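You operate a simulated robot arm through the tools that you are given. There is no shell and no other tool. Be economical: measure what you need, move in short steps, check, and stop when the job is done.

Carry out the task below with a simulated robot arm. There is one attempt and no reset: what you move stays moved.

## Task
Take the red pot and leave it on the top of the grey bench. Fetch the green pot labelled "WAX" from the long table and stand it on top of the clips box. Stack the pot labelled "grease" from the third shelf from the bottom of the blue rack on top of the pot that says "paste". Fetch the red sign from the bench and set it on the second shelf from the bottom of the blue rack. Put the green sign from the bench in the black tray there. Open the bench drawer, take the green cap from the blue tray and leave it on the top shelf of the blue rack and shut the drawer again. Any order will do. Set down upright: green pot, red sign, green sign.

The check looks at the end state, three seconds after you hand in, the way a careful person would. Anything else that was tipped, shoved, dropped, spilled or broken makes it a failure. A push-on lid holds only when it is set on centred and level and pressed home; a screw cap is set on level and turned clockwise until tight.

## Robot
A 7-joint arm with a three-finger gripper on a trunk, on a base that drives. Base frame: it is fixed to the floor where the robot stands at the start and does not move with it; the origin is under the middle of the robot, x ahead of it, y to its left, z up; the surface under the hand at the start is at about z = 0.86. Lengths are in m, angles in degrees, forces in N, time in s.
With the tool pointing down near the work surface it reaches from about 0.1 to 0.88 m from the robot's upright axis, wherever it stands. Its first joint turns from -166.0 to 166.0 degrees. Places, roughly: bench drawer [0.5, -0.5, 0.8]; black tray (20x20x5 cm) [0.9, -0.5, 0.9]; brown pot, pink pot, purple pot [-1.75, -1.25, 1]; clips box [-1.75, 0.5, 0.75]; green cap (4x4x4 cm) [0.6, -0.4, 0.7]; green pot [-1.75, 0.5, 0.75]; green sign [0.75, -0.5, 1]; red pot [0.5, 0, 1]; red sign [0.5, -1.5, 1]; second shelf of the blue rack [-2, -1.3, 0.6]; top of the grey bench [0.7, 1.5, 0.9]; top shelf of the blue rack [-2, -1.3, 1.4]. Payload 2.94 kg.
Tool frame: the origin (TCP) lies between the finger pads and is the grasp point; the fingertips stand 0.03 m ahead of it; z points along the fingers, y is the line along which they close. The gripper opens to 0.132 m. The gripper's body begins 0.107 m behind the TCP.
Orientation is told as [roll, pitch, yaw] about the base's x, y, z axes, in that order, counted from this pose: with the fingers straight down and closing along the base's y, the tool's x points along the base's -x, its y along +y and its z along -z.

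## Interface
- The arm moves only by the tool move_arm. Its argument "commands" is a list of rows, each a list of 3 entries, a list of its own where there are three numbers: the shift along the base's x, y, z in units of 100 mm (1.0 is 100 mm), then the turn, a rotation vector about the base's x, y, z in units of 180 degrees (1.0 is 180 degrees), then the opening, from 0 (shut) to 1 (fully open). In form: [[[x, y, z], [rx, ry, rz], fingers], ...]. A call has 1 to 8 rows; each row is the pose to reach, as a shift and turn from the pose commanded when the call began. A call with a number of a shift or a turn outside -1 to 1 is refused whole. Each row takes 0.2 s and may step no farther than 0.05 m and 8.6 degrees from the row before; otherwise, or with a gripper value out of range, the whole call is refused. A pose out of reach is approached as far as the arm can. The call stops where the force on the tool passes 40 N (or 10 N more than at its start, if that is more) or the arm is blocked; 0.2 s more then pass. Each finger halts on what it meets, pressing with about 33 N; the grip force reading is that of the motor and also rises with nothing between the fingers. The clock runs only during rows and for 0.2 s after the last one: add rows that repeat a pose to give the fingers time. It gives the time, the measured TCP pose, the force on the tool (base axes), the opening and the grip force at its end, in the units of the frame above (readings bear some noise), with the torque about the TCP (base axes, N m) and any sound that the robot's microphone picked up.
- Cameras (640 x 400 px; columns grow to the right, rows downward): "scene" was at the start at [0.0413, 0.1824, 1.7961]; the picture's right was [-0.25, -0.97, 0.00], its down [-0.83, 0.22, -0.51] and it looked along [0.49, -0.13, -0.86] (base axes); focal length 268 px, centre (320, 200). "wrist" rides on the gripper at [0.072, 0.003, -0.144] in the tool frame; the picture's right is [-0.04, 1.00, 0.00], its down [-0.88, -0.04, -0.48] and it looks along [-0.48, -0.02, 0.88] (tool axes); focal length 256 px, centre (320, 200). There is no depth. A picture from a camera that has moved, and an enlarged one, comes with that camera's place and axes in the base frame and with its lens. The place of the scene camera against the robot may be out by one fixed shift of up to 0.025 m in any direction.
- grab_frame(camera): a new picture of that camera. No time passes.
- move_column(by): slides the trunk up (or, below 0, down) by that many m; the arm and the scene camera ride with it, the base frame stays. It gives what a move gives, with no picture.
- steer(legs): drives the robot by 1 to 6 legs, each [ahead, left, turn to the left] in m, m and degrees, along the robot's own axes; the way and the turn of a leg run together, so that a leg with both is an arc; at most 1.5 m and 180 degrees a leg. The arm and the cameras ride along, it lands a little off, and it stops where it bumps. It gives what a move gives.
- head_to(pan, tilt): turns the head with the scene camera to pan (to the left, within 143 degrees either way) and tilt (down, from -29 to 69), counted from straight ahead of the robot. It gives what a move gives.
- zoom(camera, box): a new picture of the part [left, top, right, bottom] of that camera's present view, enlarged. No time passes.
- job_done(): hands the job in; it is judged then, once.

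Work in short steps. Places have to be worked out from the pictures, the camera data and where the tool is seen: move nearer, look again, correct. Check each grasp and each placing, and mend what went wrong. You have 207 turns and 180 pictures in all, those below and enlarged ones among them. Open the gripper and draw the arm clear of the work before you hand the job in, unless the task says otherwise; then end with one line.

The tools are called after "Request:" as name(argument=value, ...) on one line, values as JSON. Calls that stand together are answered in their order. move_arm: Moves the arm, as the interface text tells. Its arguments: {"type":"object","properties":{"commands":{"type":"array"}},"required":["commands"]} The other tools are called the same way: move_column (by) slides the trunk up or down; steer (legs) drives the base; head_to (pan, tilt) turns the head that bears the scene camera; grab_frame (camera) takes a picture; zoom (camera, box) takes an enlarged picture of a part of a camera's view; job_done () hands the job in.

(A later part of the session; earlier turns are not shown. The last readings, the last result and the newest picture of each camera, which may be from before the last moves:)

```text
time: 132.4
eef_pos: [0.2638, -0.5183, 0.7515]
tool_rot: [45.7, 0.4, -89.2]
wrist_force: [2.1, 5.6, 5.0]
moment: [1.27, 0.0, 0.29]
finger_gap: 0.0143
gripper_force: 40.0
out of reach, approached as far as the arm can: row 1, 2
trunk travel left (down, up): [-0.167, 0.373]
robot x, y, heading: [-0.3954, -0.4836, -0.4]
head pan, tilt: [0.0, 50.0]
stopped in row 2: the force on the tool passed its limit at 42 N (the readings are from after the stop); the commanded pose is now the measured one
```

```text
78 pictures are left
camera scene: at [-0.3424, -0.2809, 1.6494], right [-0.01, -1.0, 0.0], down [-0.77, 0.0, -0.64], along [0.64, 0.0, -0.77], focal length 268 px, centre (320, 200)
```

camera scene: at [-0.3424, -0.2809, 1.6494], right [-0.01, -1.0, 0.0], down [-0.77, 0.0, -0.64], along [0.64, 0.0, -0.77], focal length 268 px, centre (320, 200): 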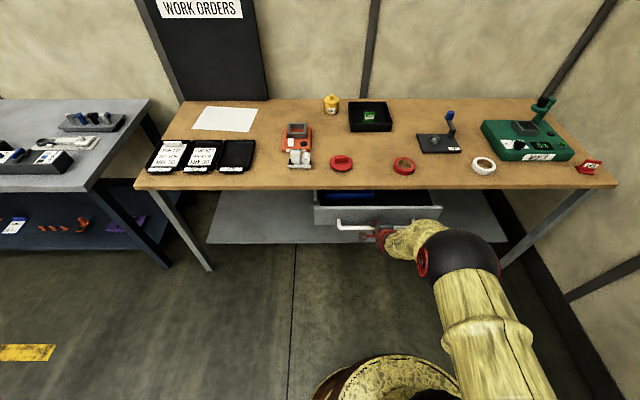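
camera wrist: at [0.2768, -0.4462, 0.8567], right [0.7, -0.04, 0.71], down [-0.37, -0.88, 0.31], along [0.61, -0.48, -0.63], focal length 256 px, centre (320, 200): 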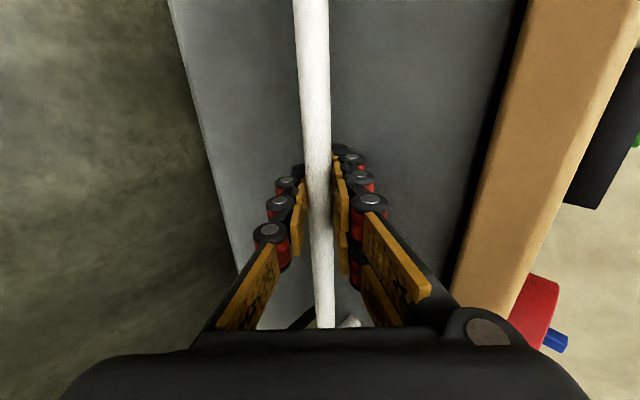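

The drawer is open ~0.11 m; the arm is at its limit here, so I pull on by driving the base back.

Request:
steer(legs=[[-0.13, 0, 0]])

Request:
grab_frame(camera="scene")

```text
time: 133.7
eef_pos: [0.1298, -0.5193, 0.7514]
tool_rot: [45.4, 0.3, -89.3]
wrist_force: [-2.1, 12.7, 13.2]
moment: [0.59, 0.0, -0.04]
finger_gap: 0.0141
gripper_force: 40.4
trunk travel left (down, up): [-0.167, 0.373]
robot x, y, heading: [-0.5242, -0.4812, -0.4]
head pan, tilt: [0.0, 50.0]
```

```text
77 pictures are left
camera scene: at [-0.476, -0.2795, 1.6498], right [-0.01, -1.0, 0.0], down [-0.77, 0.0, -0.64], along [0.64, 0.0, -0.77], focal length 268 px, centre (320, 200)
```

scene: 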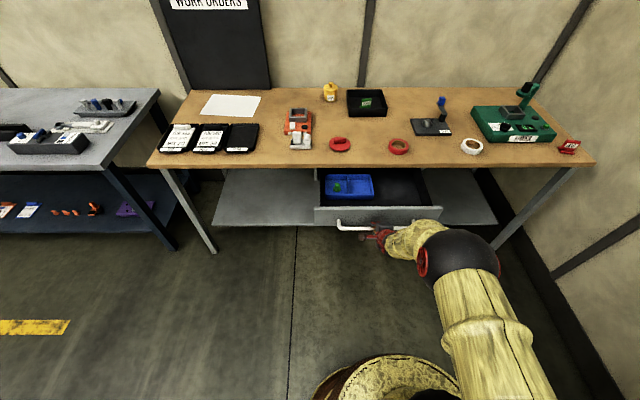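

The cap is visible in the blue tray, at about x 0.36 — close to the table edge. Pull a further 6 cm, then release the handle.

Request:
steer(legs=[[-0.06, 0, 0]])

Request:
move_arm(commands=[[[0, 0, 0], [0, 0, 0], 0.2], [[0, 0, 0], [0, 0, 0], 0.4], [[0, 0, 0], [0, 0, 0], 0.4], [[-0.3, 0, 0.3], [0, 0, 0], 0.4], [[-0.6, 0, 0.6], [0, 0, 0], 0.4]])

Request:
grab_frame(camera="scene")

```text
time: 134.7
eef_pos: [0.0704, -0.5184, 0.7525]
tool_rot: [45.5, 0.4, -89.4]
wrist_force: [-0.9, -5.4, 6.2]
moment: [0.07, -0.04, -0.75]
finger_gap: 0.0145
gripper_force: 40.1
trunk travel left (down, up): [-0.167, 0.373]
robot x, y, heading: [-0.5877, -0.4786, -0.2]
head pan, tilt: [0.0, 50.0]
```

```text
time: 135.8
eef_pos: [0.01, -0.5187, 0.8128]
tool_rot: [45.6, 0.4, -89.1]
wrist_force: [-1.0, 0.3, 0.2]
moment: [-0.04, 0.0, -0.02]
finger_gap: 0.0526
gripper_force: 0.2
trunk travel left (down, up): [-0.167, 0.373]
robot x, y, heading: [-0.5876, -0.4755, -0.5]
head pan, tilt: [0.0, 50.0]
```

```text
76 pictures are left
camera scene: at [-0.5351, -0.2801, 1.6498], right [-0.01, -1.0, 0.0], down [-0.77, 0.0, -0.64], along [0.64, 0.0, -0.77], focal length 268 px, centre (320, 200)
```

scene: 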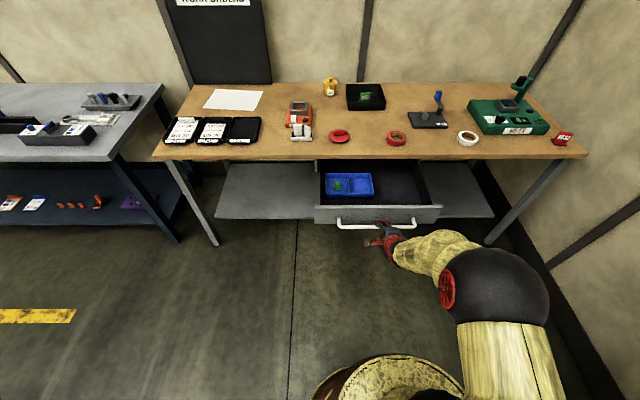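

Cap ≈ (0.318, -0.375). Raise the trunk, drive 0.15 m ahead and turn the hand back to vertical, yaw 0, above the cap.

Request:
move_column(by=0.2)

Request:
steer(legs=[[0.15, 0, 0.4]])

Request:
move_arm(commands=[[[0.1, 0.15, 0], [-0.0165, 0.0165, 0.0393], 0.5], [[0.3, 0.3, 0], [-0.0329, 0.0329, 0.0785], 0.5], [[0.5, 0.5, 0], [-0.0494, 0.0494, 0.1178], 0.5], [[0.7, 0.7, 0], [-0.0659, 0.0659, 0.1571], 0.5], [[0.85, 0.85, 0], [-0.0823, 0.0823, 0.1963], 0.5], [[1, 1, 0], [-0.0988, 0.0988, 0.2356], 0.5]])

Request:
move_arm(commands=[[[0.1, 0.1, 0], [-0.0165, 0.0165, 0.0393], 0.6], [[0.2, 0.2, 0], [-0.0329, 0.0329, 0.0785], 0.6], [[0.3, 0.3, 0], [-0.0494, 0.0494, 0.1178], 0.7], [[0.4, 0.4, 0], [-0.0659, 0.0659, 0.1571], 0.7], [[0.5, 0.44, 0], [-0.0823, 0.0823, 0.1963], 0.7], [[0.5, 0.44, 0], [-0.0988, 0.0988, 0.2356], 0.7]])

Request:
grab_frame(camera="wrist")

```text
time: 138.0
eef_pos: [0.0096, -0.5188, 1.0118]
tool_rot: [45.5, 0.5, -89.2]
wrist_force: [0.0, -0.5, -0.3]
moment: [0.0, 0.0, -0.01]
finger_gap: 0.0528
gripper_force: 0.1
trunk travel left (down, up): [-0.367, 0.173]
robot x, y, heading: [-0.5919, -0.4787, -0.2]
head pan, tilt: [0.0, 50.0]
```

```text
time: 139.4
eef_pos: [0.1598, -0.5148, 1.0117]
tool_rot: [45.5, 0.4, -88.9]
wrist_force: [0.6, 0.1, -0.6]
moment: [0.0, 0.0, -0.02]
finger_gap: 0.0527
gripper_force: 0.2
trunk travel left (down, up): [-0.367, 0.173]
robot x, y, heading: [-0.4407, -0.4799, 0.1]
head pan, tilt: [0.0, 50.0]
```

```text
time: 140.8
eef_pos: [0.2596, -0.4165, 1.0095]
tool_rot: [22.3, -8.6, -44.2]
wrist_force: [-0.1, -0.4, 0.4]
moment: [0.01, -0.02, -0.02]
finger_gap: 0.0659
gripper_force: 0.1
trunk travel left (down, up): [-0.367, 0.173]
robot x, y, heading: [-0.4419, -0.4775, 0.2]
head pan, tilt: [0.0, 50.0]
```

```text
time: 142.2
eef_pos: [0.3104, -0.3718, 1.0112]
tool_rot: [-0.1, 1.3, 0.6]
wrist_force: [-0.4, -0.6, 0.1]
moment: [0.01, 0.01, -0.01]
finger_gap: 0.0926
gripper_force: 0.1
trunk travel left (down, up): [-0.367, 0.173]
robot x, y, heading: [-0.4356, -0.4806, 0.0]
head pan, tilt: [0.0, 50.0]
```

```text
75 pictures are left
camera wrist: at [0.241, -0.3686, 1.1582], right [0.03, 1.0, 0.0], down [0.89, -0.03, 0.46], along [0.46, -0.02, -0.89], focal length 256 px, centre (320, 200)
```

wrist: 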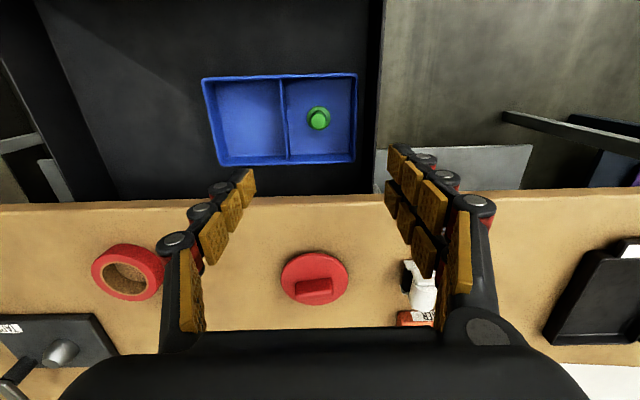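

Cap at ≈ (0.311, -0.376). Descend over it to z 0.86 and look.

Request:
move_arm(commands=[[[0, 0, -0.4], [0, -0.007, 0], 0.55], [[0.0, -0.04, -0.8], [0, -0.007, 0], 0.55], [[0.0, -0.04, -1.0], [0, -0.007, 0], 0.5]])

Request:
move_arm(commands=[[[0, 0, -0.4], [0, 0, 0], 0.5], [[0, 0, -0.6], [0, 0, 0], 0.5]])

Request:
zoom(camera="wrist", box=[200, 40, 440, 240])

```text
time: 143.0
eef_pos: [0.3099, -0.375, 0.9112]
tool_rot: [0.0, -0.3, 0.5]
wrist_force: [-0.2, 0.6, 0.6]
moment: [-0.01, 0.04, 0.05]
finger_gap: 0.0658
gripper_force: 0.0
trunk travel left (down, up): [-0.367, 0.173]
robot x, y, heading: [-0.4406, -0.4832, 0.2]
head pan, tilt: [0.0, 50.0]
```

```text
time: 143.6
eef_pos: [0.3109, -0.3769, 0.8515]
tool_rot: [0.0, -0.2, 0.6]
wrist_force: [0.2, 0.3, 0.1]
moment: [0.01, 0.02, 0.0]
finger_gap: 0.0657
gripper_force: 0.0
trunk travel left (down, up): [-0.367, 0.173]
robot x, y, heading: [-0.4371, -0.478, 0.1]
head pan, tilt: [0.0, 50.0]
```

```text
2.00 times, centred on (320, 140) of wrist
camera zoom: at [0.2379, -0.3733, 0.9959], right [0.03, 1.0, 0.0], down [0.88, -0.03, 0.48], along [0.48, -0.02, -0.88], focal length 512 px, centre (320, 320)
```

zoom: 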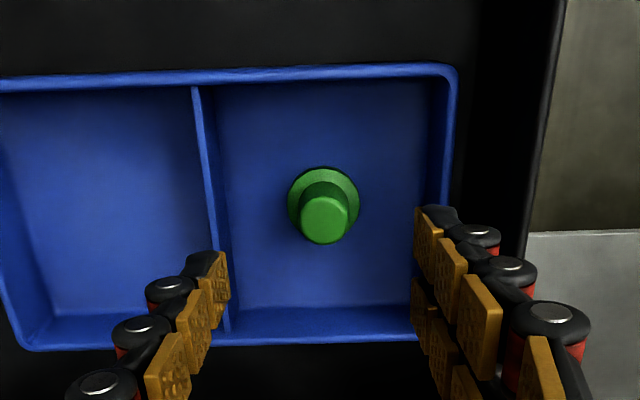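

Cap flange centre ≈ (0.316, -0.375), top ≈ 0.754. Descend to TCP 0.76 and close on its stem.

Request:
move_arm(commands=[[[0.05, 0.015, -0.4], [0, 0, 0], 0.4], [[0.05, 0.015, -0.75], [0, 0, 0], 0.4], [[0.05, 0.015, -0.915], [0, 0, 0], 0.4], [[0.05, 0.015, -0.915], [0, 0, 0], 0.1], [[0.05, 0.015, -0.915], [0, 0, 0], 0.05], [[0.05, 0.015, -0.915], [0, 0, 0], 0.05]])

Request:
zoom(camera="wrist", box=[200, 40, 440, 240])

```text
time: 145.0
eef_pos: [0.3146, -0.3747, 0.7614]
tool_rot: [0.0, -0.2, 0.5]
wrist_force: [-0.7, 0.1, 0.1]
moment: [-0.01, -0.02, -0.01]
finger_gap: 0.0355
gripper_force: 29.5
trunk travel left (down, up): [-0.367, 0.173]
robot x, y, heading: [-0.4392, -0.4773, 0.3]
head pan, tilt: [0.0, 50.0]
```

```text
2.00 times, centred on (320, 140) of wrist
camera zoom: at [0.2422, -0.3715, 0.9061], right [0.03, 1.0, 0.0], down [0.88, -0.03, 0.48], along [0.48, -0.02, -0.88], focal length 512 px, centre (320, 320)
```

zoom: 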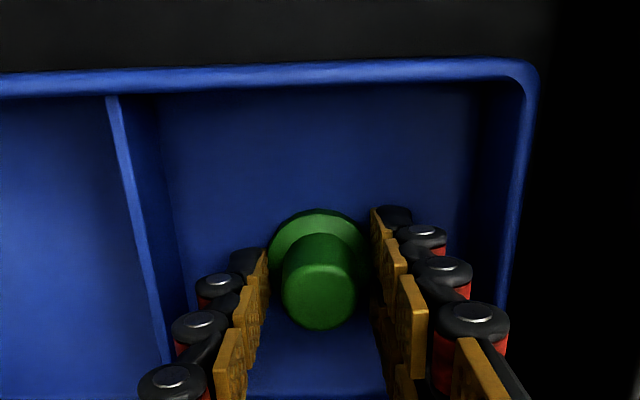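

Gripped (0.0355). Lift and verify.

Request:
move_arm(commands=[[[0, 0, 0.3], [0, 0, 0], 0.05], [[0, 0, 0.7], [0, 0, 0], 0.05], [[0, 0, 1], [0, 0, 0], 0.05]])

Request:
move_arm(commands=[[[0, 0, 0.4], [0, 0, 0], 0.05], [[0, 0, 0.8], [0, 0, 0], 0.05], [[-0.3, 0, 1], [0, 0, 0], 0.05]])

Request:
grab_frame(camera="wrist")

```text
time: 145.8
eef_pos: [0.3133, -0.3749, 0.8592]
tool_rot: [-0.1, -0.2, 0.5]
wrist_force: [-1.1, -0.7, -0.8]
moment: [-0.02, -0.04, 0.01]
finger_gap: 0.0356
gripper_force: 32.7
trunk travel left (down, up): [-0.367, 0.173]
robot x, y, heading: [-0.4409, -0.4795, 0.2]
head pan, tilt: [0.0, 50.0]
```

```text
time: 146.6
eef_pos: [0.2828, -0.3755, 0.9604]
tool_rot: [0.0, -0.2, 0.5]
wrist_force: [-0.3, 0.6, -0.9]
moment: [-0.05, -0.05, 0.03]
finger_gap: 0.0358
gripper_force: 33.1
trunk travel left (down, up): [-0.367, 0.173]
robot x, y, heading: [-0.4397, -0.4744, -0.2]
head pan, tilt: [0.0, 50.0]
```

```text
72 pictures are left
camera wrist: at [0.21, -0.3725, 1.1057], right [0.03, 1.0, 0.0], down [0.88, -0.03, 0.48], along [0.48, -0.02, -0.88], focal length 256 px, centre (320, 200)
```

wrist: 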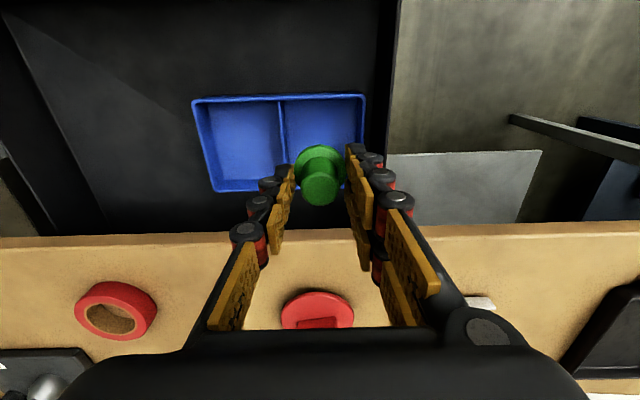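

Cap held upright. I'll leave the drawer open for now (I return for the red sign), retract the arm, and drive to the blue rack.

Request:
move_arm(commands=[[[-0.4, 0, 0.2], [0, 0, 0], 0.05], [[-0.8, 0, 0.5], [0, 0, 0], 0.05], [[-1, 0, 0.8], [0, 0, 0], 0.05]])

Request:
steer(legs=[[-0.5, 0.1, 0], [-1.0, 0.0, 0], [0, 0, -90]])

Request:
head_to(pan=0, tilt=30)

Request:
grab_frame(camera="scene")

```text
time: 147.4
eef_pos: [0.184, -0.375, 1.0405]
tool_rot: [0.0, -0.1, 0.5]
wrist_force: [-1.0, -0.7, 0.2]
moment: [0.01, -0.06, 0.03]
finger_gap: 0.0355
gripper_force: 33.2
trunk travel left (down, up): [-0.367, 0.173]
robot x, y, heading: [-0.4384, -0.4824, 0.1]
head pan, tilt: [0.0, 50.0]
```

```text
time: 159.0
eef_pos: [-1.8371, -0.993, 1.0394]
tool_rot: [0.1, -0.2, -89.9]
wrist_force: [-0.2, -0.1, 0.2]
moment: [0.01, 0.0, -0.03]
finger_gap: 0.0353
gripper_force: 32.7
trunk travel left (down, up): [-0.367, 0.173]
robot x, y, heading: [-1.9387, -0.3681, -90.5]
head pan, tilt: [0.0, 50.0]
```

```text
time: 159.8
eef_pos: [-1.8368, -0.9933, 1.0397]
tool_rot: [0.1, -0.2, -90.0]
wrist_force: [0.1, -0.2, 0.6]
moment: [-0.03, -0.01, 0.0]
finger_gap: 0.0353
gripper_force: 33.0
trunk travel left (down, up): [-0.367, 0.173]
robot x, y, heading: [-1.9374, -0.3691, -90.2]
head pan, tilt: [0.0, 30.0]
```

```text
71 pictures are left
camera scene: at [-1.7415, -0.4213, 1.8792], right [-1.0, 0.01, 0.0], down [0.0, 0.5, -0.87], along [-0.01, -0.87, -0.5], focal length 268 px, centre (320, 200)
```

scene: 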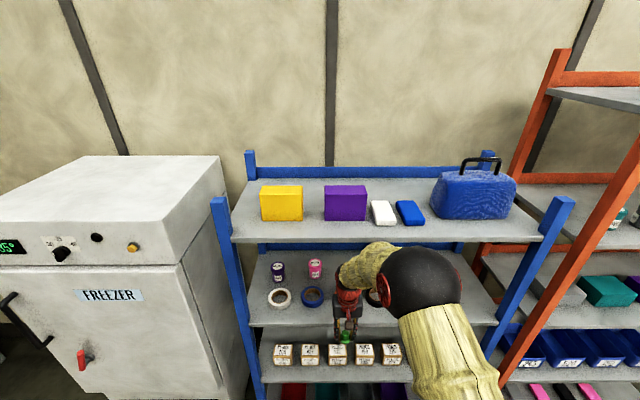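

Excellent view: the front middle of the top shelf is free. Back the hand off, raise it with the trunk and arm to about z 1.5.

Request:
move_arm(commands=[[[0, 0.4, 0], [0, 0, 0], 0.05], [[0, 0.8, 0.2], [0, 0, 0], 0.05], [[0, 0.8, 0.6], [0, 0, 0], 0.05], [[0, 0.8, 1], [0, 0, 0], 0.05]])

Request:
move_column(by=0.17)

Request:
move_arm(commands=[[[0, 0, 0.4], [0, 0, 0], 0.05], [[0, 0, 0.8], [0, 0, 0], 0.05], [[0, 0, 1], [0, 0, 0], 0.05]])

Request:
move_arm(commands=[[[0, 0, 0.4], [0, 0, 0], 0.05], [[0, 0, 0.8], [0, 0, 0], 0.05], [[0, 0, 1], [0, 0, 0], 0.05]])

Request:
grab_frame(camera="scene")

```text
time: 160.8
eef_pos: [-1.8366, -0.9143, 1.138]
tool_rot: [0.0, -0.1, -89.8]
wrist_force: [-0.1, -0.2, 0.0]
moment: [-0.02, 0.02, 0.01]
finger_gap: 0.0352
gripper_force: 33.1
trunk travel left (down, up): [-0.367, 0.173]
robot x, y, heading: [-1.9397, -0.369, -90.2]
head pan, tilt: [0.0, 30.0]
```

```text
time: 162.7
eef_pos: [-1.8354, -0.9158, 1.3068]
tool_rot: [0.0, -0.2, -89.8]
wrist_force: [1.7, 1.1, -0.2]
moment: [0.01, 0.03, -0.01]
finger_gap: 0.035
gripper_force: 32.7
trunk travel left (down, up): [-0.537, 0.003]
robot x, y, heading: [-1.9343, -0.3711, -90.6]
head pan, tilt: [0.0, 30.0]
```

```text
time: 163.5
eef_pos: [-1.8368, -0.9145, 1.4088]
tool_rot: [0.0, -0.2, -89.9]
wrist_force: [-0.4, 0.6, -0.1]
moment: [-0.01, -0.01, -0.02]
finger_gap: 0.0353
gripper_force: 32.8
trunk travel left (down, up): [-0.537, 0.003]
robot x, y, heading: [-1.9367, -0.3722, -90.3]
head pan, tilt: [0.0, 30.0]
```

```text
time: 164.3
eef_pos: [-1.8382, -0.9142, 1.5083]
tool_rot: [0.0, -0.2, -89.9]
wrist_force: [-0.8, -0.2, 0.4]
moment: [0.0, -0.02, -0.01]
finger_gap: 0.0349
gripper_force: 33.2
trunk travel left (down, up): [-0.537, 0.003]
robot x, y, heading: [-1.9345, -0.3693, -90.4]
head pan, tilt: [0.0, 30.0]
```

```text
70 pictures are left
camera scene: at [-1.7417, -0.4203, 2.0493], right [-1.0, 0.01, 0.0], down [0.0, 0.5, -0.87], along [-0.01, -0.87, -0.5], focal length 268 px, centre (320, 200)
```

scene: 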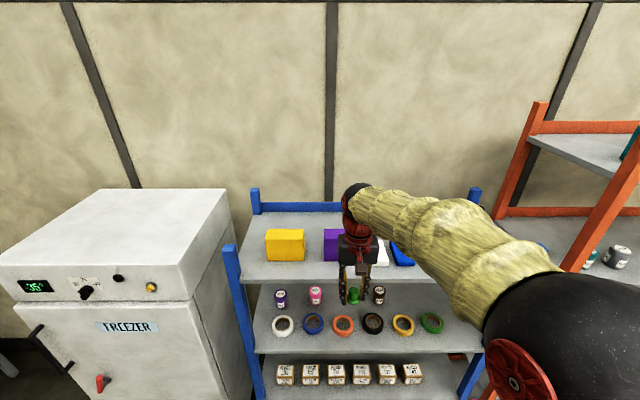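

Place spot: (−1.838, −1.085) in front of the purple box. Move in over the shelf.

Request:
move_arm(commands=[[[0, -0.4, 0], [0, 0, 0], 0.05], [[0, -0.8, 0], [0, 0, 0], 0.05], [[0, -1, 0], [0, 0, 0], 0.05]])

Request:
move_arm(commands=[[[0, -0.4, 0], [0, 0, 0], 0.05], [[0, -0.72, -0.1], [0, 0, 0], 0.05]])

Request:
grab_frame(camera="wrist")

Request:
zoom(camera="scene", box=[260, 200, 460, 350])

```text
time: 165.1
eef_pos: [-1.8363, -1.0157, 1.507]
tool_rot: [0.0, -0.2, -89.9]
wrist_force: [-0.2, -0.4, 0.1]
moment: [0.01, 0.01, -0.01]
finger_gap: 0.0354
gripper_force: 32.9
trunk travel left (down, up): [-0.537, 0.003]
robot x, y, heading: [-1.9375, -0.3664, -90.5]
head pan, tilt: [0.0, 30.0]
```

```text
time: 165.7
eef_pos: [-1.8347, -1.087, 1.4979]
tool_rot: [-0.1, -0.3, -89.9]
wrist_force: [-0.5, 0.2, 0.8]
moment: [0.03, 0.03, 0.0]
finger_gap: 0.0352
gripper_force: 33.2
trunk travel left (down, up): [-0.537, 0.003]
robot x, y, heading: [-1.9391, -0.3672, -90.5]
head pan, tilt: [0.0, 30.0]
```

```text
69 pictures are left
camera wrist: at [-1.8329, -1.0135, 1.6422], right [1.0, -0.04, 0.0], down [-0.04, -0.88, 0.48], along [-0.02, -0.48, -0.88], focal length 256 px, centre (320, 200)
```

wrist: 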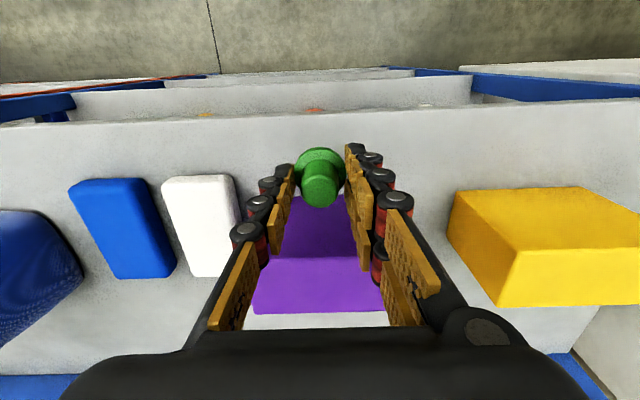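

```text
2.67 times, centred on (360, 275) of scene
camera zoom: at [-1.7416, -0.4213, 2.0493], right [-1.0, 0.01, 0.0], down [0.0, 0.5, -0.87], along [-0.01, -0.87, -0.5], focal length 714 px, centre (213, 0)
```

zoom: 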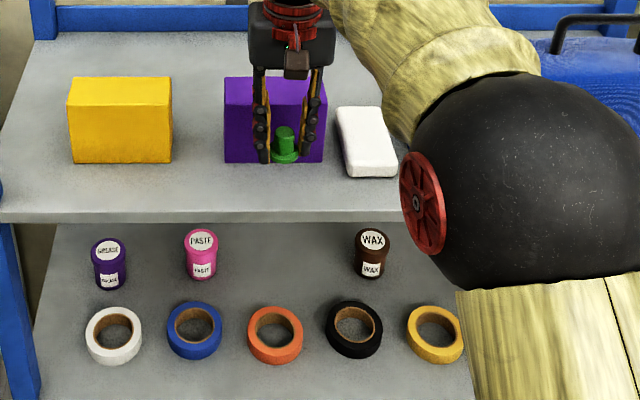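

Labels read: purple = GREASE, pink = PASTE. The cap's spot is clear; lower to the shelf.

Request:
move_arm(commands=[[[0, 0, -0.3], [0, 0, 0], 0.05], [[0, 0, -0.42], [0, 0, 0], 0.05], [[0, 0, -0.48], [0, 0, 0], 0.05], [[0, 0, -0.53], [0, 0, 0], 0.05], [[0, 0, -0.57], [0, 0, 0], 0.05], [[0, 0, -0.61], [0, 0, 0], 0.05]])

Request:
zoom(camera="scene", box=[310, 210, 390, 280])

```text
time: 167.1
eef_pos: [-1.8361, -1.0875, 1.4364]
tool_rot: [-0.1, -0.2, -89.9]
wrist_force: [0.5, -0.3, 0.0]
moment: [0.02, -0.02, -0.03]
finger_gap: 0.0351
gripper_force: 32.9
trunk travel left (down, up): [-0.537, 0.003]
robot x, y, heading: [-1.9339, -0.3651, -90.5]
head pan, tilt: [0.0, 30.0]
```

```text
5.71 times, centred on (350, 245) of scene
camera zoom: at [-1.7414, -0.4214, 2.0493], right [-1.0, 0.01, 0.0], down [0.0, 0.5, -0.87], along [-0.01, -0.87, -0.5], focal length 1529 px, centre (149, -57)
```

zoom: 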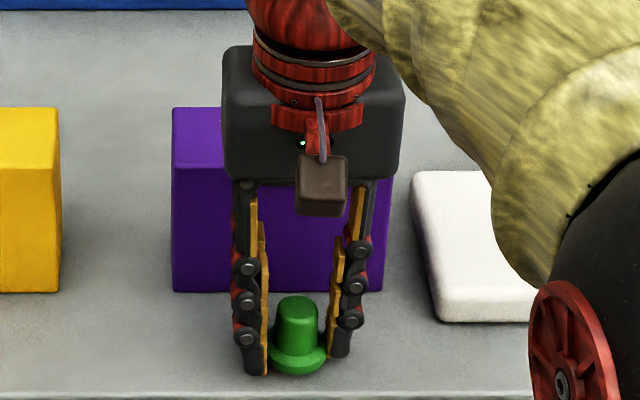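

No contact yet; keep lowering in small steps, then release.

Request:
move_arm(commands=[[[0, -0.1, -0.03], [0, 0, 0], 0.05], [[0, -0.1, -0.06], [0, 0, 0], 0.05], [[0, -0.1, -0.09], [0, 0, 0], 0.05], [[0, -0.1, -0.12], [0, 0, 0], 0.05]])

Request:
zoom(camera="scene", box=[310, 210, 390, 280])

```text
time: 168.1
eef_pos: [-1.8367, -1.0968, 1.4304]
tool_rot: [0.1, -0.7, -90.0]
wrist_force: [-0.5, 0.1, 26.9]
moment: [0.19, 0.13, 0.02]
finger_gap: 0.0354
gripper_force: 33.7
trunk travel left (down, up): [-0.537, 0.003]
robot x, y, heading: [-1.9371, -0.3682, -90.4]
head pan, tilt: [0.0, 30.0]
```

```text
5.71 times, centred on (350, 245) of scene
camera zoom: at [-1.7421, -0.4185, 2.0498], right [-1.0, 0.01, 0.0], down [0.0, 0.5, -0.87], along [-0.01, -0.87, -0.5], focal length 1529 px, centre (149, -57)
```

zoom: 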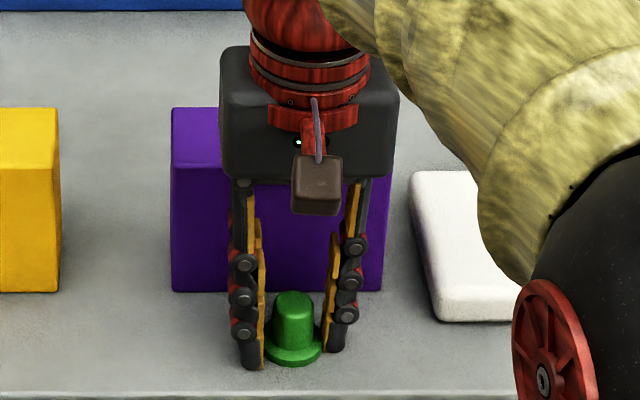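

Contact. Ease up 2 mm, open, and withdraw upward.

Request:
move_arm(commands=[[[0, 0, 0.06], [0, 0, 0], 0.05], [[0, 0, 0.06], [0, 0, 0], 0.35], [[0, 0, 0.06], [0, 0, 0], 0.45], [[0, 0, 0.4], [0, 0, 0], 0.45], [[0, 0, 0.8], [0, 0, 0], 0.45], [[0, 0.2, 1.0], [0, 0, 0], 0.45]])

Request:
move_arm(commands=[[[0, 0.4, 0], [0, 0, 0], 0.45], [[0, 0.8, 0], [0, 0, 0], 0.45], [[0, 1.0, 0], [0, 0, 0], 0.45]])

Request:
zoom(camera="scene", box=[240, 210, 460, 360])

```text
time: 169.5
eef_pos: [-1.8376, -1.0736, 1.5246]
tool_rot: [0.0, -0.3, -89.9]
wrist_force: [0.2, 1.3, 0.6]
moment: [-0.08, -0.02, -0.03]
finger_gap: 0.0598
gripper_force: 0.0
trunk travel left (down, up): [-0.537, 0.003]
robot x, y, heading: [-1.9369, -0.369, -90.7]
head pan, tilt: [0.0, 30.0]
```

```text
time: 170.3
eef_pos: [-1.8375, -0.9765, 1.5247]
tool_rot: [0.0, -0.2, -89.8]
wrist_force: [-0.2, 0.4, -0.5]
moment: [-0.07, 0.02, 0.0]
finger_gap: 0.0593
gripper_force: 0.1
trunk travel left (down, up): [-0.537, 0.003]
robot x, y, heading: [-1.9362, -0.3665, -90.4]
head pan, tilt: [0.0, 30.0]
```

```text
2.67 times, centred on (350, 285) of scene
camera zoom: at [-1.7415, -0.4192, 2.0494], right [-1.0, 0.01, 0.0], down [0.0, 0.5, -0.87], along [-0.01, -0.87, -0.5], focal length 714 px, centre (240, -27)
```

zoom: 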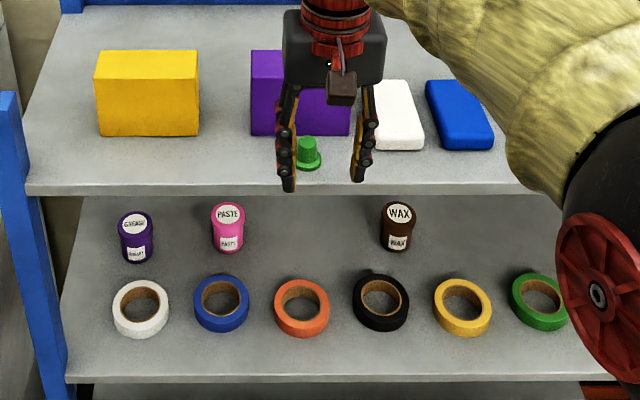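

Cap stands on the top shelf. Now for the grease pot: back off, lower the trunk and zoom in on the pots.

Request:
move_arm(commands=[[[0.3, 0.4, 0], [0, 0, 0], 0.6], [[0.7, 0.8, 0], [0, 0, 0], 0.75], [[1.0, 1.0, -0.3], [0, 0, 0], 0.8]])

Request:
move_column(by=-0.3)

Request:
zoom(camera="scene", box=[230, 210, 330, 300])

```text
refused: row 2 steps farther than a row can; nothing moved
```

```text
time: 173.3
eef_pos: [-1.8378, -0.9778, 1.2251]
tool_rot: [0.0, -0.1, -89.9]
wrist_force: [0.3, 0.2, 0.1]
moment: [0.0, 0.0, 0.0]
finger_gap: 0.0593
gripper_force: 0.1
trunk travel left (down, up): [-0.237, 0.303]
robot x, y, heading: [-1.937, -0.3686, -90.6]
head pan, tilt: [0.0, 30.0]
```

```text
4.44 times, centred on (280, 255) of scene
camera zoom: at [-1.7415, -0.4211, 1.7494], right [-1.0, 0.01, 0.0], down [0.0, 0.5, -0.87], along [-0.01, -0.87, -0.5], focal length 1190 px, centre (498, -44)
```

zoom: 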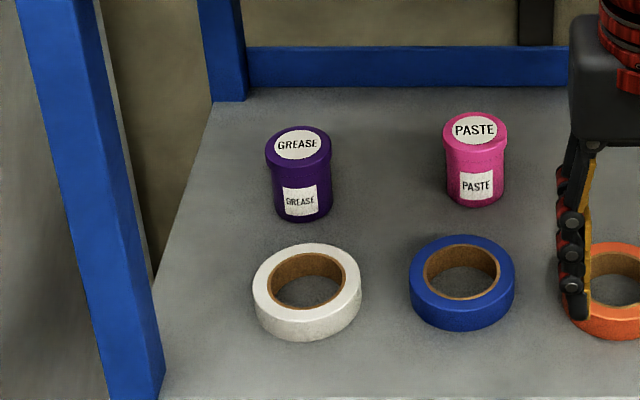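

Both pots have flat lids slightly wider than the body, so I'll approach from the front, tilted. Drive 0.25 m left, back 5 cm, and pitch the fingers toward the rack by 55°.

Request:
steer(legs=[[-0.06, 0.25, 0.6]])

Request:
move_arm(commands=[[[0, 0, 0], [-0.0437, 0, 0], 0.75], [[0, 0, 0], [-0.0873, 0, 0], 0.75], [[0, 0, 0], [-0.131, 0, 0], 0.75], [[0, 0, 0], [-0.1746, 0, 0], 0.75], [[0, 0, 0], [-0.2183, 0, 0], 0.75], [[0, 0, 0], [-0.262, 0, 0], 0.75], [[0, 0, 0], [-0.3056, 0, 0], 0.75]])

Request:
grab_frame(camera="wrist")

Request:
grab_frame(camera="scene")

```text
time: 175.1
eef_pos: [-1.5854, -0.9144, 1.2236]
tool_rot: [0.0, -0.2, -89.1]
wrist_force: [0.5, -0.4, -0.6]
moment: [-0.01, 0.04, 0.01]
finger_gap: 0.0591
gripper_force: 0.0
trunk travel left (down, up): [-0.237, 0.303]
robot x, y, heading: [-1.6904, -0.3141, -89.8]
head pan, tilt: [0.0, 30.0]
```

```text
time: 176.7
eef_pos: [-1.5849, -0.9142, 1.2251]
tool_rot: [-1.0, -55.5, -88.7]
wrist_force: [1.1, -0.2, -1.2]
moment: [0.01, 0.02, 0.01]
finger_gap: 0.0991
gripper_force: 0.0
trunk travel left (down, up): [-0.237, 0.303]
robot x, y, heading: [-1.6908, -0.3092, -89.7]
head pan, tilt: [0.0, 30.0]
```

```text
63 pictures are left
camera wrist: at [-1.5824, -0.755, 1.2491], right [1.0, -0.02, 0.03], down [-0.03, -0.11, 0.99], along [-0.01, -0.99, -0.11], focal length 256 px, centre (320, 200)
```

wrist: 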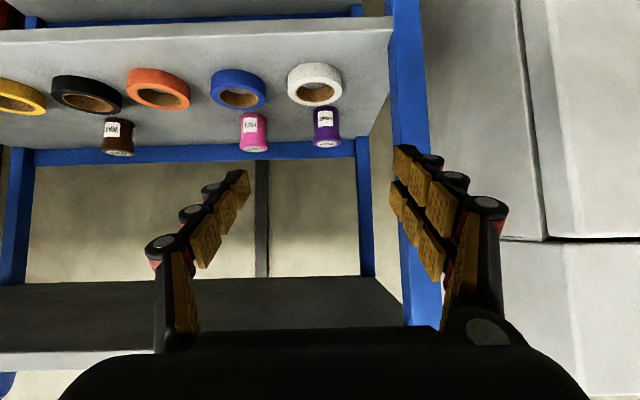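

```text
62 pictures are left
camera scene: at [-1.4952, -0.3579, 1.7493], right [-1.0, -0.01, 0.0], down [0.0, 0.5, -0.87], along [0.0, -0.87, -0.5], focal length 268 px, centre (320, 200)
```

scene: 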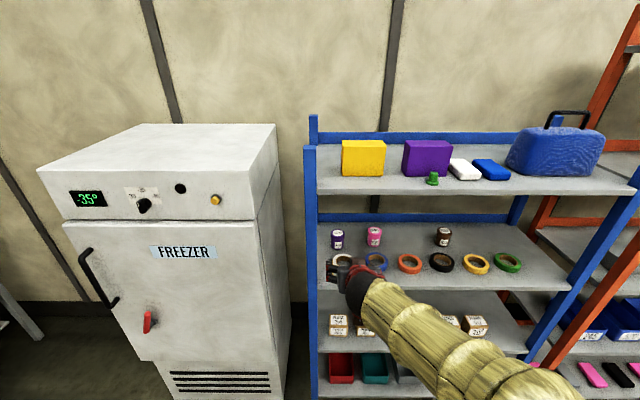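

The post at x ≈ -1.51 is close to the hand's path, so I yaw the approach 20° and shift -3 cm in x, then drive ahead 0.17 m.

Request:
move_arm(commands=[[[-0.2, 0, -0.2], [0, 0, 0.04], 0.7], [[-0.4, 0, -0.5], [0, 0, 0.08], 0.65], [[-0.6, 0, -0.8], [0, 0, 0.111], 0.65]])

Request:
steer(legs=[[0.17, 0, 0]])

Request:
grab_frame(camera="wrist")

Request:
zoom(camera="scene", box=[290, 180, 450, 320])

```text
time: 177.5
eef_pos: [-1.6435, -0.9153, 1.1445]
tool_rot: [-1.1, -55.2, -68.6]
wrist_force: [0.5, -0.1, 0.0]
moment: [0.02, -0.02, 0.01]
finger_gap: 0.0854
gripper_force: 0.1
trunk travel left (down, up): [-0.237, 0.303]
robot x, y, heading: [-1.691, -0.3084, -89.6]
head pan, tilt: [0.0, 30.0]
```

```text
time: 179.0
eef_pos: [-1.6432, -1.0859, 1.1443]
tool_rot: [-1.0, -55.1, -68.7]
wrist_force: [0.0, 0.1, -0.7]
moment: [0.0, 0.0, 0.03]
finger_gap: 0.0856
gripper_force: 0.1
trunk travel left (down, up): [-0.237, 0.303]
robot x, y, heading: [-1.6911, -0.4789, -89.6]
head pan, tilt: [0.0, 30.0]
```

```text
61 pictures are left
camera wrist: at [-1.6964, -0.9352, 1.168], right [0.95, 0.33, 0.03], down [0.01, -0.11, 0.99], along [0.33, -0.94, -0.11], focal length 256 px, centre (320, 200)
```

wrist: 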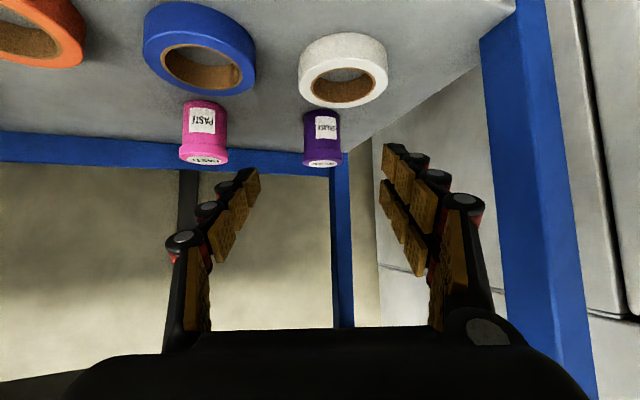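

```text
2.86 times, centred on (370, 250) of scene
camera zoom: at [-1.4943, -0.5303, 1.7493], right [-1.0, 0.0, 0.0], down [0.0, 0.5, -0.87], along [0.0, -0.87, -0.5], focal length 765 px, centre (177, 57)
```

zoom: 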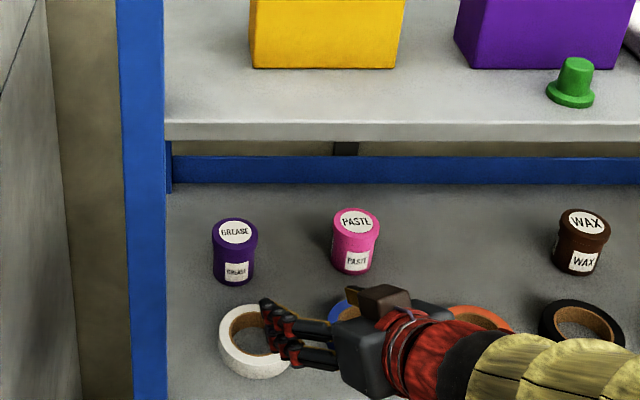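

Grease pot ≈ (-1.571, -1.272), mid-height 1.03; it lies right along the approach axis. Advance halfway and re-check.

Request:
move_arm(commands=[[[0.1, -0.35, -0.15], [0, 0, 0], 0.62], [[0.25, -0.7, -0.35], [0, 0, 0], 0.62], [[0.35, -0.95, -0.55], [0, 0, 0], 0.6]])

Request:
grab_frame(camera="wrist")

```text
time: 179.8
eef_pos: [-1.6076, -1.1805, 1.0891]
tool_rot: [-1.1, -55.2, -68.7]
wrist_force: [0.1, 0.0, -0.1]
moment: [-0.01, -0.01, -0.02]
finger_gap: 0.0791
gripper_force: 0.0
trunk travel left (down, up): [-0.237, 0.303]
robot x, y, heading: [-1.6906, -0.4805, -89.7]
head pan, tilt: [0.0, 30.0]
```

```text
59 pictures are left
camera wrist: at [-1.6594, -1.0299, 1.1134], right [0.95, 0.33, 0.02], down [0.01, -0.11, 0.99], along [0.33, -0.94, -0.11], focal length 256 px, centre (320, 200)
```

wrist: 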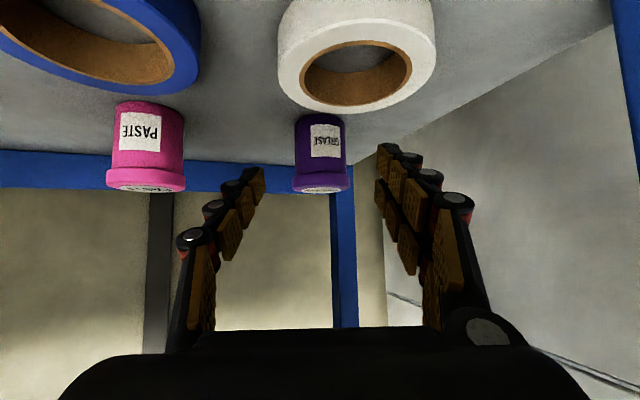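

Perfect axial alignment; pot is ≈ 0.10 m ahead. Advance and close.

Request:
move_arm(commands=[[[0.14, -0.38, -0.28], [0, 0, 0], 0.6], [[0.29, -0.75, -0.55], [0, 0, 0], 0.6], [[0.29, -0.75, -0.55], [0, 0, 0], 0.2], [[0.29, -0.75, -0.55], [0, 0, 0], 0.2], [[0.29, -0.75, -0.55], [0, 0, 0], 0.2], [[0.29, -0.75, -0.55], [0, 0, 0], 0.2]])

Request:
grab_frame(camera="wrist")

Request:
zoom(camera="scene", box=[310, 200, 430, 305])

```text
time: 181.2
eef_pos: [-1.5795, -1.2566, 1.0349]
tool_rot: [-1.2, -55.5, -68.6]
wrist_force: [9.0, -1.3, 19.7]
moment: [-0.26, -0.76, 0.1]
finger_gap: 0.0528
gripper_force: 33.0
trunk travel left (down, up): [-0.237, 0.303]
robot x, y, heading: [-1.6914, -0.4793, -89.6]
head pan, tilt: [0.0, 30.0]
```

```text
58 pictures are left
camera wrist: at [-1.6312, -1.1058, 1.0582], right [0.94, 0.33, 0.02], down [0.01, -0.11, 0.99], along [0.33, -0.94, -0.11], focal length 256 px, centre (320, 200)
```

wrist: 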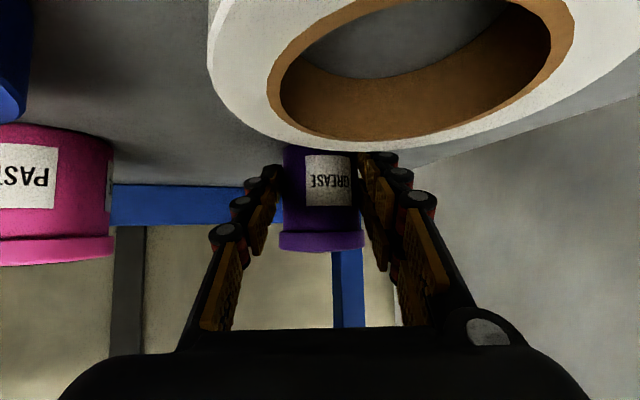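

```text
3.81 times, centred on (370, 252) of scene
camera zoom: at [-1.4934, -0.528, 1.7494], right [-1.0, 0.0, 0.0], down [0.0, 0.5, -0.87], along [0.0, -0.87, -0.5], focal length 1020 px, centre (130, 0)
```

zoom: 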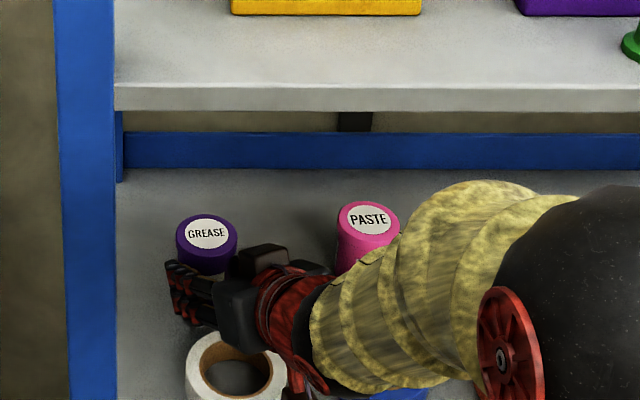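

Gripped by the body below the lid, no snap. Some upward contact force; lift straight up and check.

Request:
move_arm(commands=[[[0, 0, 0.15], [0, 0, 0], 0.2], [[0, 0, 0.5], [0, 0, 0], 0.2], [[0, 0, 0.9], [0, 0, 0], 0.2]])

Request:
grab_frame(camera="wrist")

Request:
zoom(camera="scene", box=[310, 200, 430, 305])

```text
time: 182.0
eef_pos: [-1.5785, -1.2545, 1.1242]
tool_rot: [-1.1, -55.2, -68.7]
wrist_force: [0.0, 0.0, -1.6]
moment: [-0.03, -0.01, 0.01]
finger_gap: 0.0525
gripper_force: 32.5
trunk travel left (down, up): [-0.237, 0.303]
robot x, y, heading: [-1.6909, -0.476, -89.7]
head pan, tilt: [0.0, 30.0]
```

```text
56 pictures are left
camera wrist: at [-1.6318, -1.1035, 1.1481], right [0.95, 0.33, 0.02], down [0.01, -0.12, 0.99], along [0.33, -0.94, -0.11], focal length 256 px, centre (320, 200)
```

wrist: 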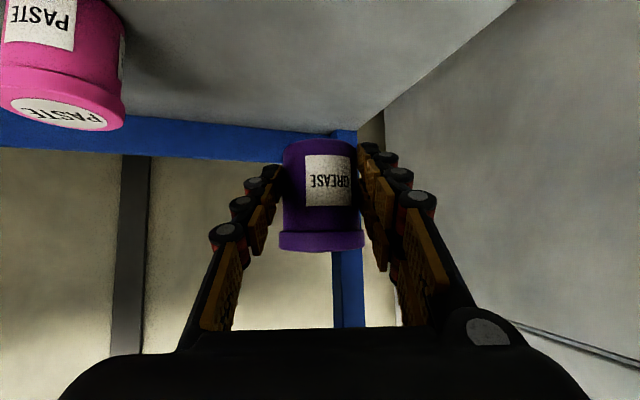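

```text
3.81 times, centred on (370, 252) of scene
camera zoom: at [-1.4943, -0.5292, 1.7493], right [-1.0, 0.0, 0.0], down [0.0, 0.5, -0.87], along [0.0, -0.87, -0.5], focal length 1020 px, centre (130, 0)
```

zoom: 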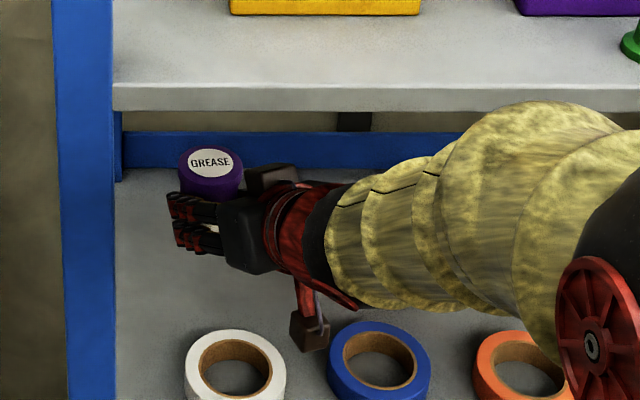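

Grease pot held with lid on. Move toward the paste pot (≈ (-1.733, -1.29)) keeping 2 cm clearance above it, and look partway.

Request:
move_arm(commands=[[[-0.4, 0, 0.15], [0, 0, 0], 0.2], [[-0.75, 0, 0.15], [0, 0, 0], 0.2], [[-1.0, 0, 0.15], [0, 0, 0], 0.2]])

Request:
grab_frame(camera="wrist")

Request:
zoom(camera="scene", box=[330, 190, 450, 295])

```text
time: 182.8
eef_pos: [-1.6808, -1.2557, 1.1386]
tool_rot: [-0.9, -55.1, -68.8]
wrist_force: [0.8, -0.1, -1.1]
moment: [0.04, 0.03, -0.02]
finger_gap: 0.0528
gripper_force: 33.2
trunk travel left (down, up): [-0.237, 0.303]
robot x, y, heading: [-1.6882, -0.4794, -89.9]
head pan, tilt: [0.0, 30.0]
```

```text
54 pictures are left
camera wrist: at [-1.7316, -1.1052, 1.1626], right [0.95, 0.32, 0.03], down [0.01, -0.11, 0.99], along [0.33, -0.94, -0.11], focal length 256 px, centre (320, 200)
```

wrist: 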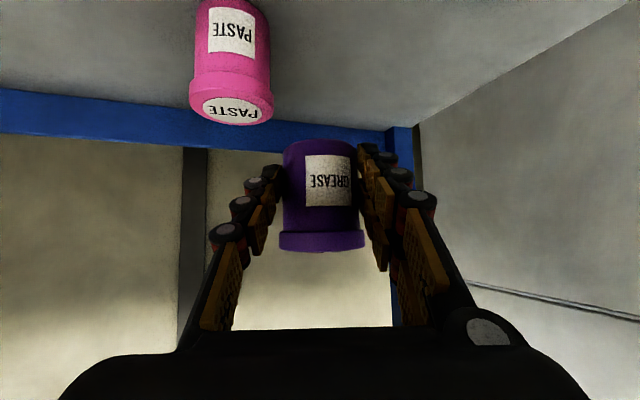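

```text
3.81 times, centred on (390, 242) of scene
camera zoom: at [-1.4944, -0.5302, 1.7493], right [-1.0, 0.0, 0.0], down [0.0, 0.5, -0.87], along [0.0, -0.87, -0.5], focal length 1020 px, centre (53, 38)
```

zoom: 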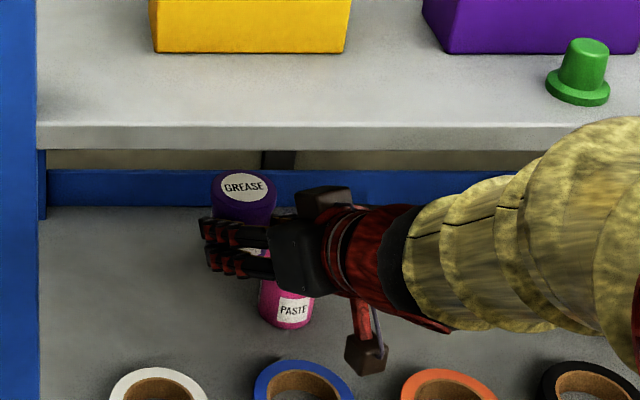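

Relative offset to paste: about dx -58 mm, dy -28 mm. Move above and compare in both views.

Request:
move_arm(commands=[[[-0.3, -0.15, 0], [0, 0, 0], 0.2], [[-0.58, -0.28, 0], [0, 0, 0], 0.2]])

Request:
zoom(camera="wrist", box=[220, 60, 420, 260])

Request:
zoom(camera="scene", box=[360, 200, 430, 270])

```text
time: 183.4
eef_pos: [-1.7393, -1.2846, 1.1389]
tool_rot: [-1.0, -55.2, -68.8]
wrist_force: [-0.5, 0.3, -1.6]
moment: [0.03, -0.04, 0.03]
finger_gap: 0.0527
gripper_force: 32.4
trunk travel left (down, up): [-0.237, 0.303]
robot x, y, heading: [-1.6916, -0.4796, -89.7]
head pan, tilt: [0.0, 30.0]
```

```text
2.00 times, centred on (320, 160) of wrist
camera zoom: at [-1.7916, -1.1334, 1.1629], right [0.95, 0.33, 0.03], down [0.01, -0.11, 0.99], along [0.33, -0.94, -0.11], focal length 512 px, centre (320, 280)
```

zoom: 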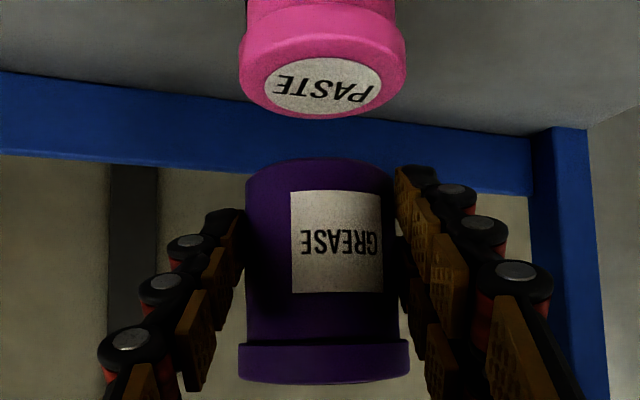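

```text
5.71 times, centred on (395, 235) of scene
camera zoom: at [-1.4951, -0.5303, 1.7493], right [-1.0, 0.0, 0.0], down [0.0, 0.5, -0.87], along [0.0, -0.87, -0.5], focal length 1529 px, centre (-109, 0)
```

zoom: 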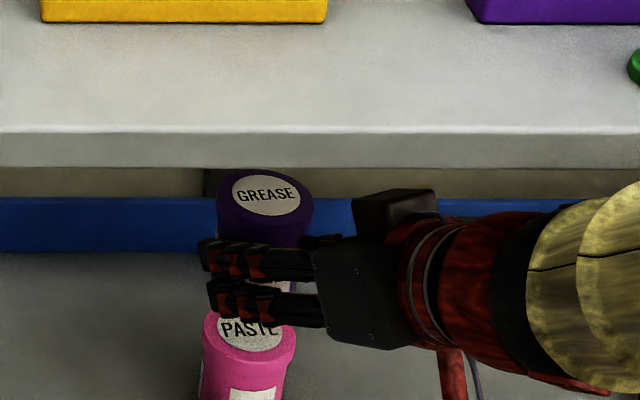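

Both views agree within ±5 mm, so it's centred. Lower gently to contact.

Request:
move_arm(commands=[[[0, 0, -0.18], [0, 0, 0], 0.2], [[0, 0, -0.24], [0, 0, 0], 0.2], [[0, 0, -0.28], [0, 0, 0], 0.2], [[0, 0, -0.31], [0, 0, 0], 0.2]])

Request:
zoom(camera="scene", box=[360, 200, 430, 270])

```text
time: 184.4
eef_pos: [-1.7371, -1.2842, 1.1092]
tool_rot: [-1.1, -55.2, -68.7]
wrist_force: [0.3, -0.5, -1.0]
moment: [0.05, 0.0, -0.02]
finger_gap: 0.0527
gripper_force: 33.0
trunk travel left (down, up): [-0.237, 0.303]
robot x, y, heading: [-1.6903, -0.4789, -89.7]
head pan, tilt: [0.0, 30.0]
```

```text
5.71 times, centred on (395, 235) of scene
camera zoom: at [-1.4944, -0.5302, 1.7493], right [-1.0, 0.0, 0.0], down [0.0, 0.5, -0.87], along [0.0, -0.87, -0.5], focal length 1529 px, centre (-109, 0)
```

zoom: 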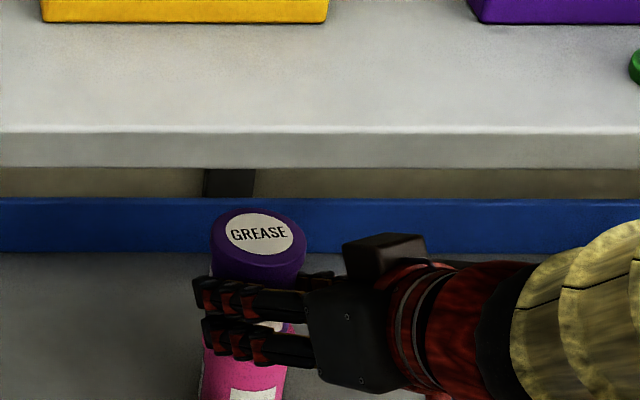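

Not quite touching; continue in 2–3 mm steps.

Request:
move_arm(commands=[[[0, 0, -0.02], [0, 0, 0], 0.2], [[0, 0, -0.04], [0, 0, 0], 0.2], [[0, 0, -0.06], [0, 0, 0], 0.2]])

Request:
zoom(camera="wrist", box=[220, 60, 420, 260])

```text
time: 185.2
eef_pos: [-1.7384, -1.2831, 1.107]
tool_rot: [-1.3, -55.6, -68.5]
wrist_force: [0.2, 1.9, 16.0]
moment: [-0.1, -0.25, 0.01]
finger_gap: 0.0527
gripper_force: 32.9
trunk travel left (down, up): [-0.237, 0.303]
robot x, y, heading: [-1.6904, -0.4785, -89.6]
head pan, tilt: [0.0, 30.0]
```

```text
2.00 times, centred on (320, 160) of wrist
camera zoom: at [-1.7906, -1.133, 1.1299], right [0.95, 0.33, 0.02], down [0.01, -0.11, 0.99], along [0.33, -0.94, -0.1], focal length 512 px, centre (320, 280)
```

zoom: 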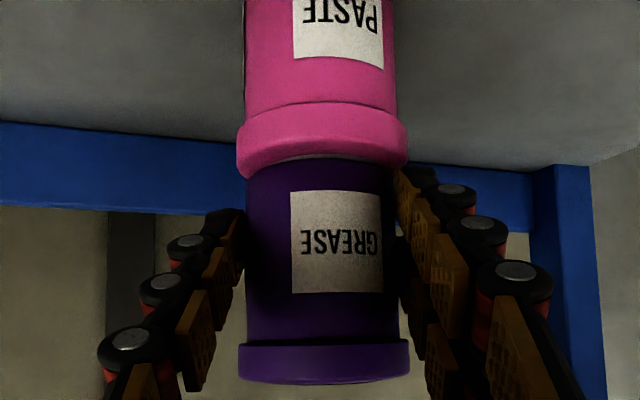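

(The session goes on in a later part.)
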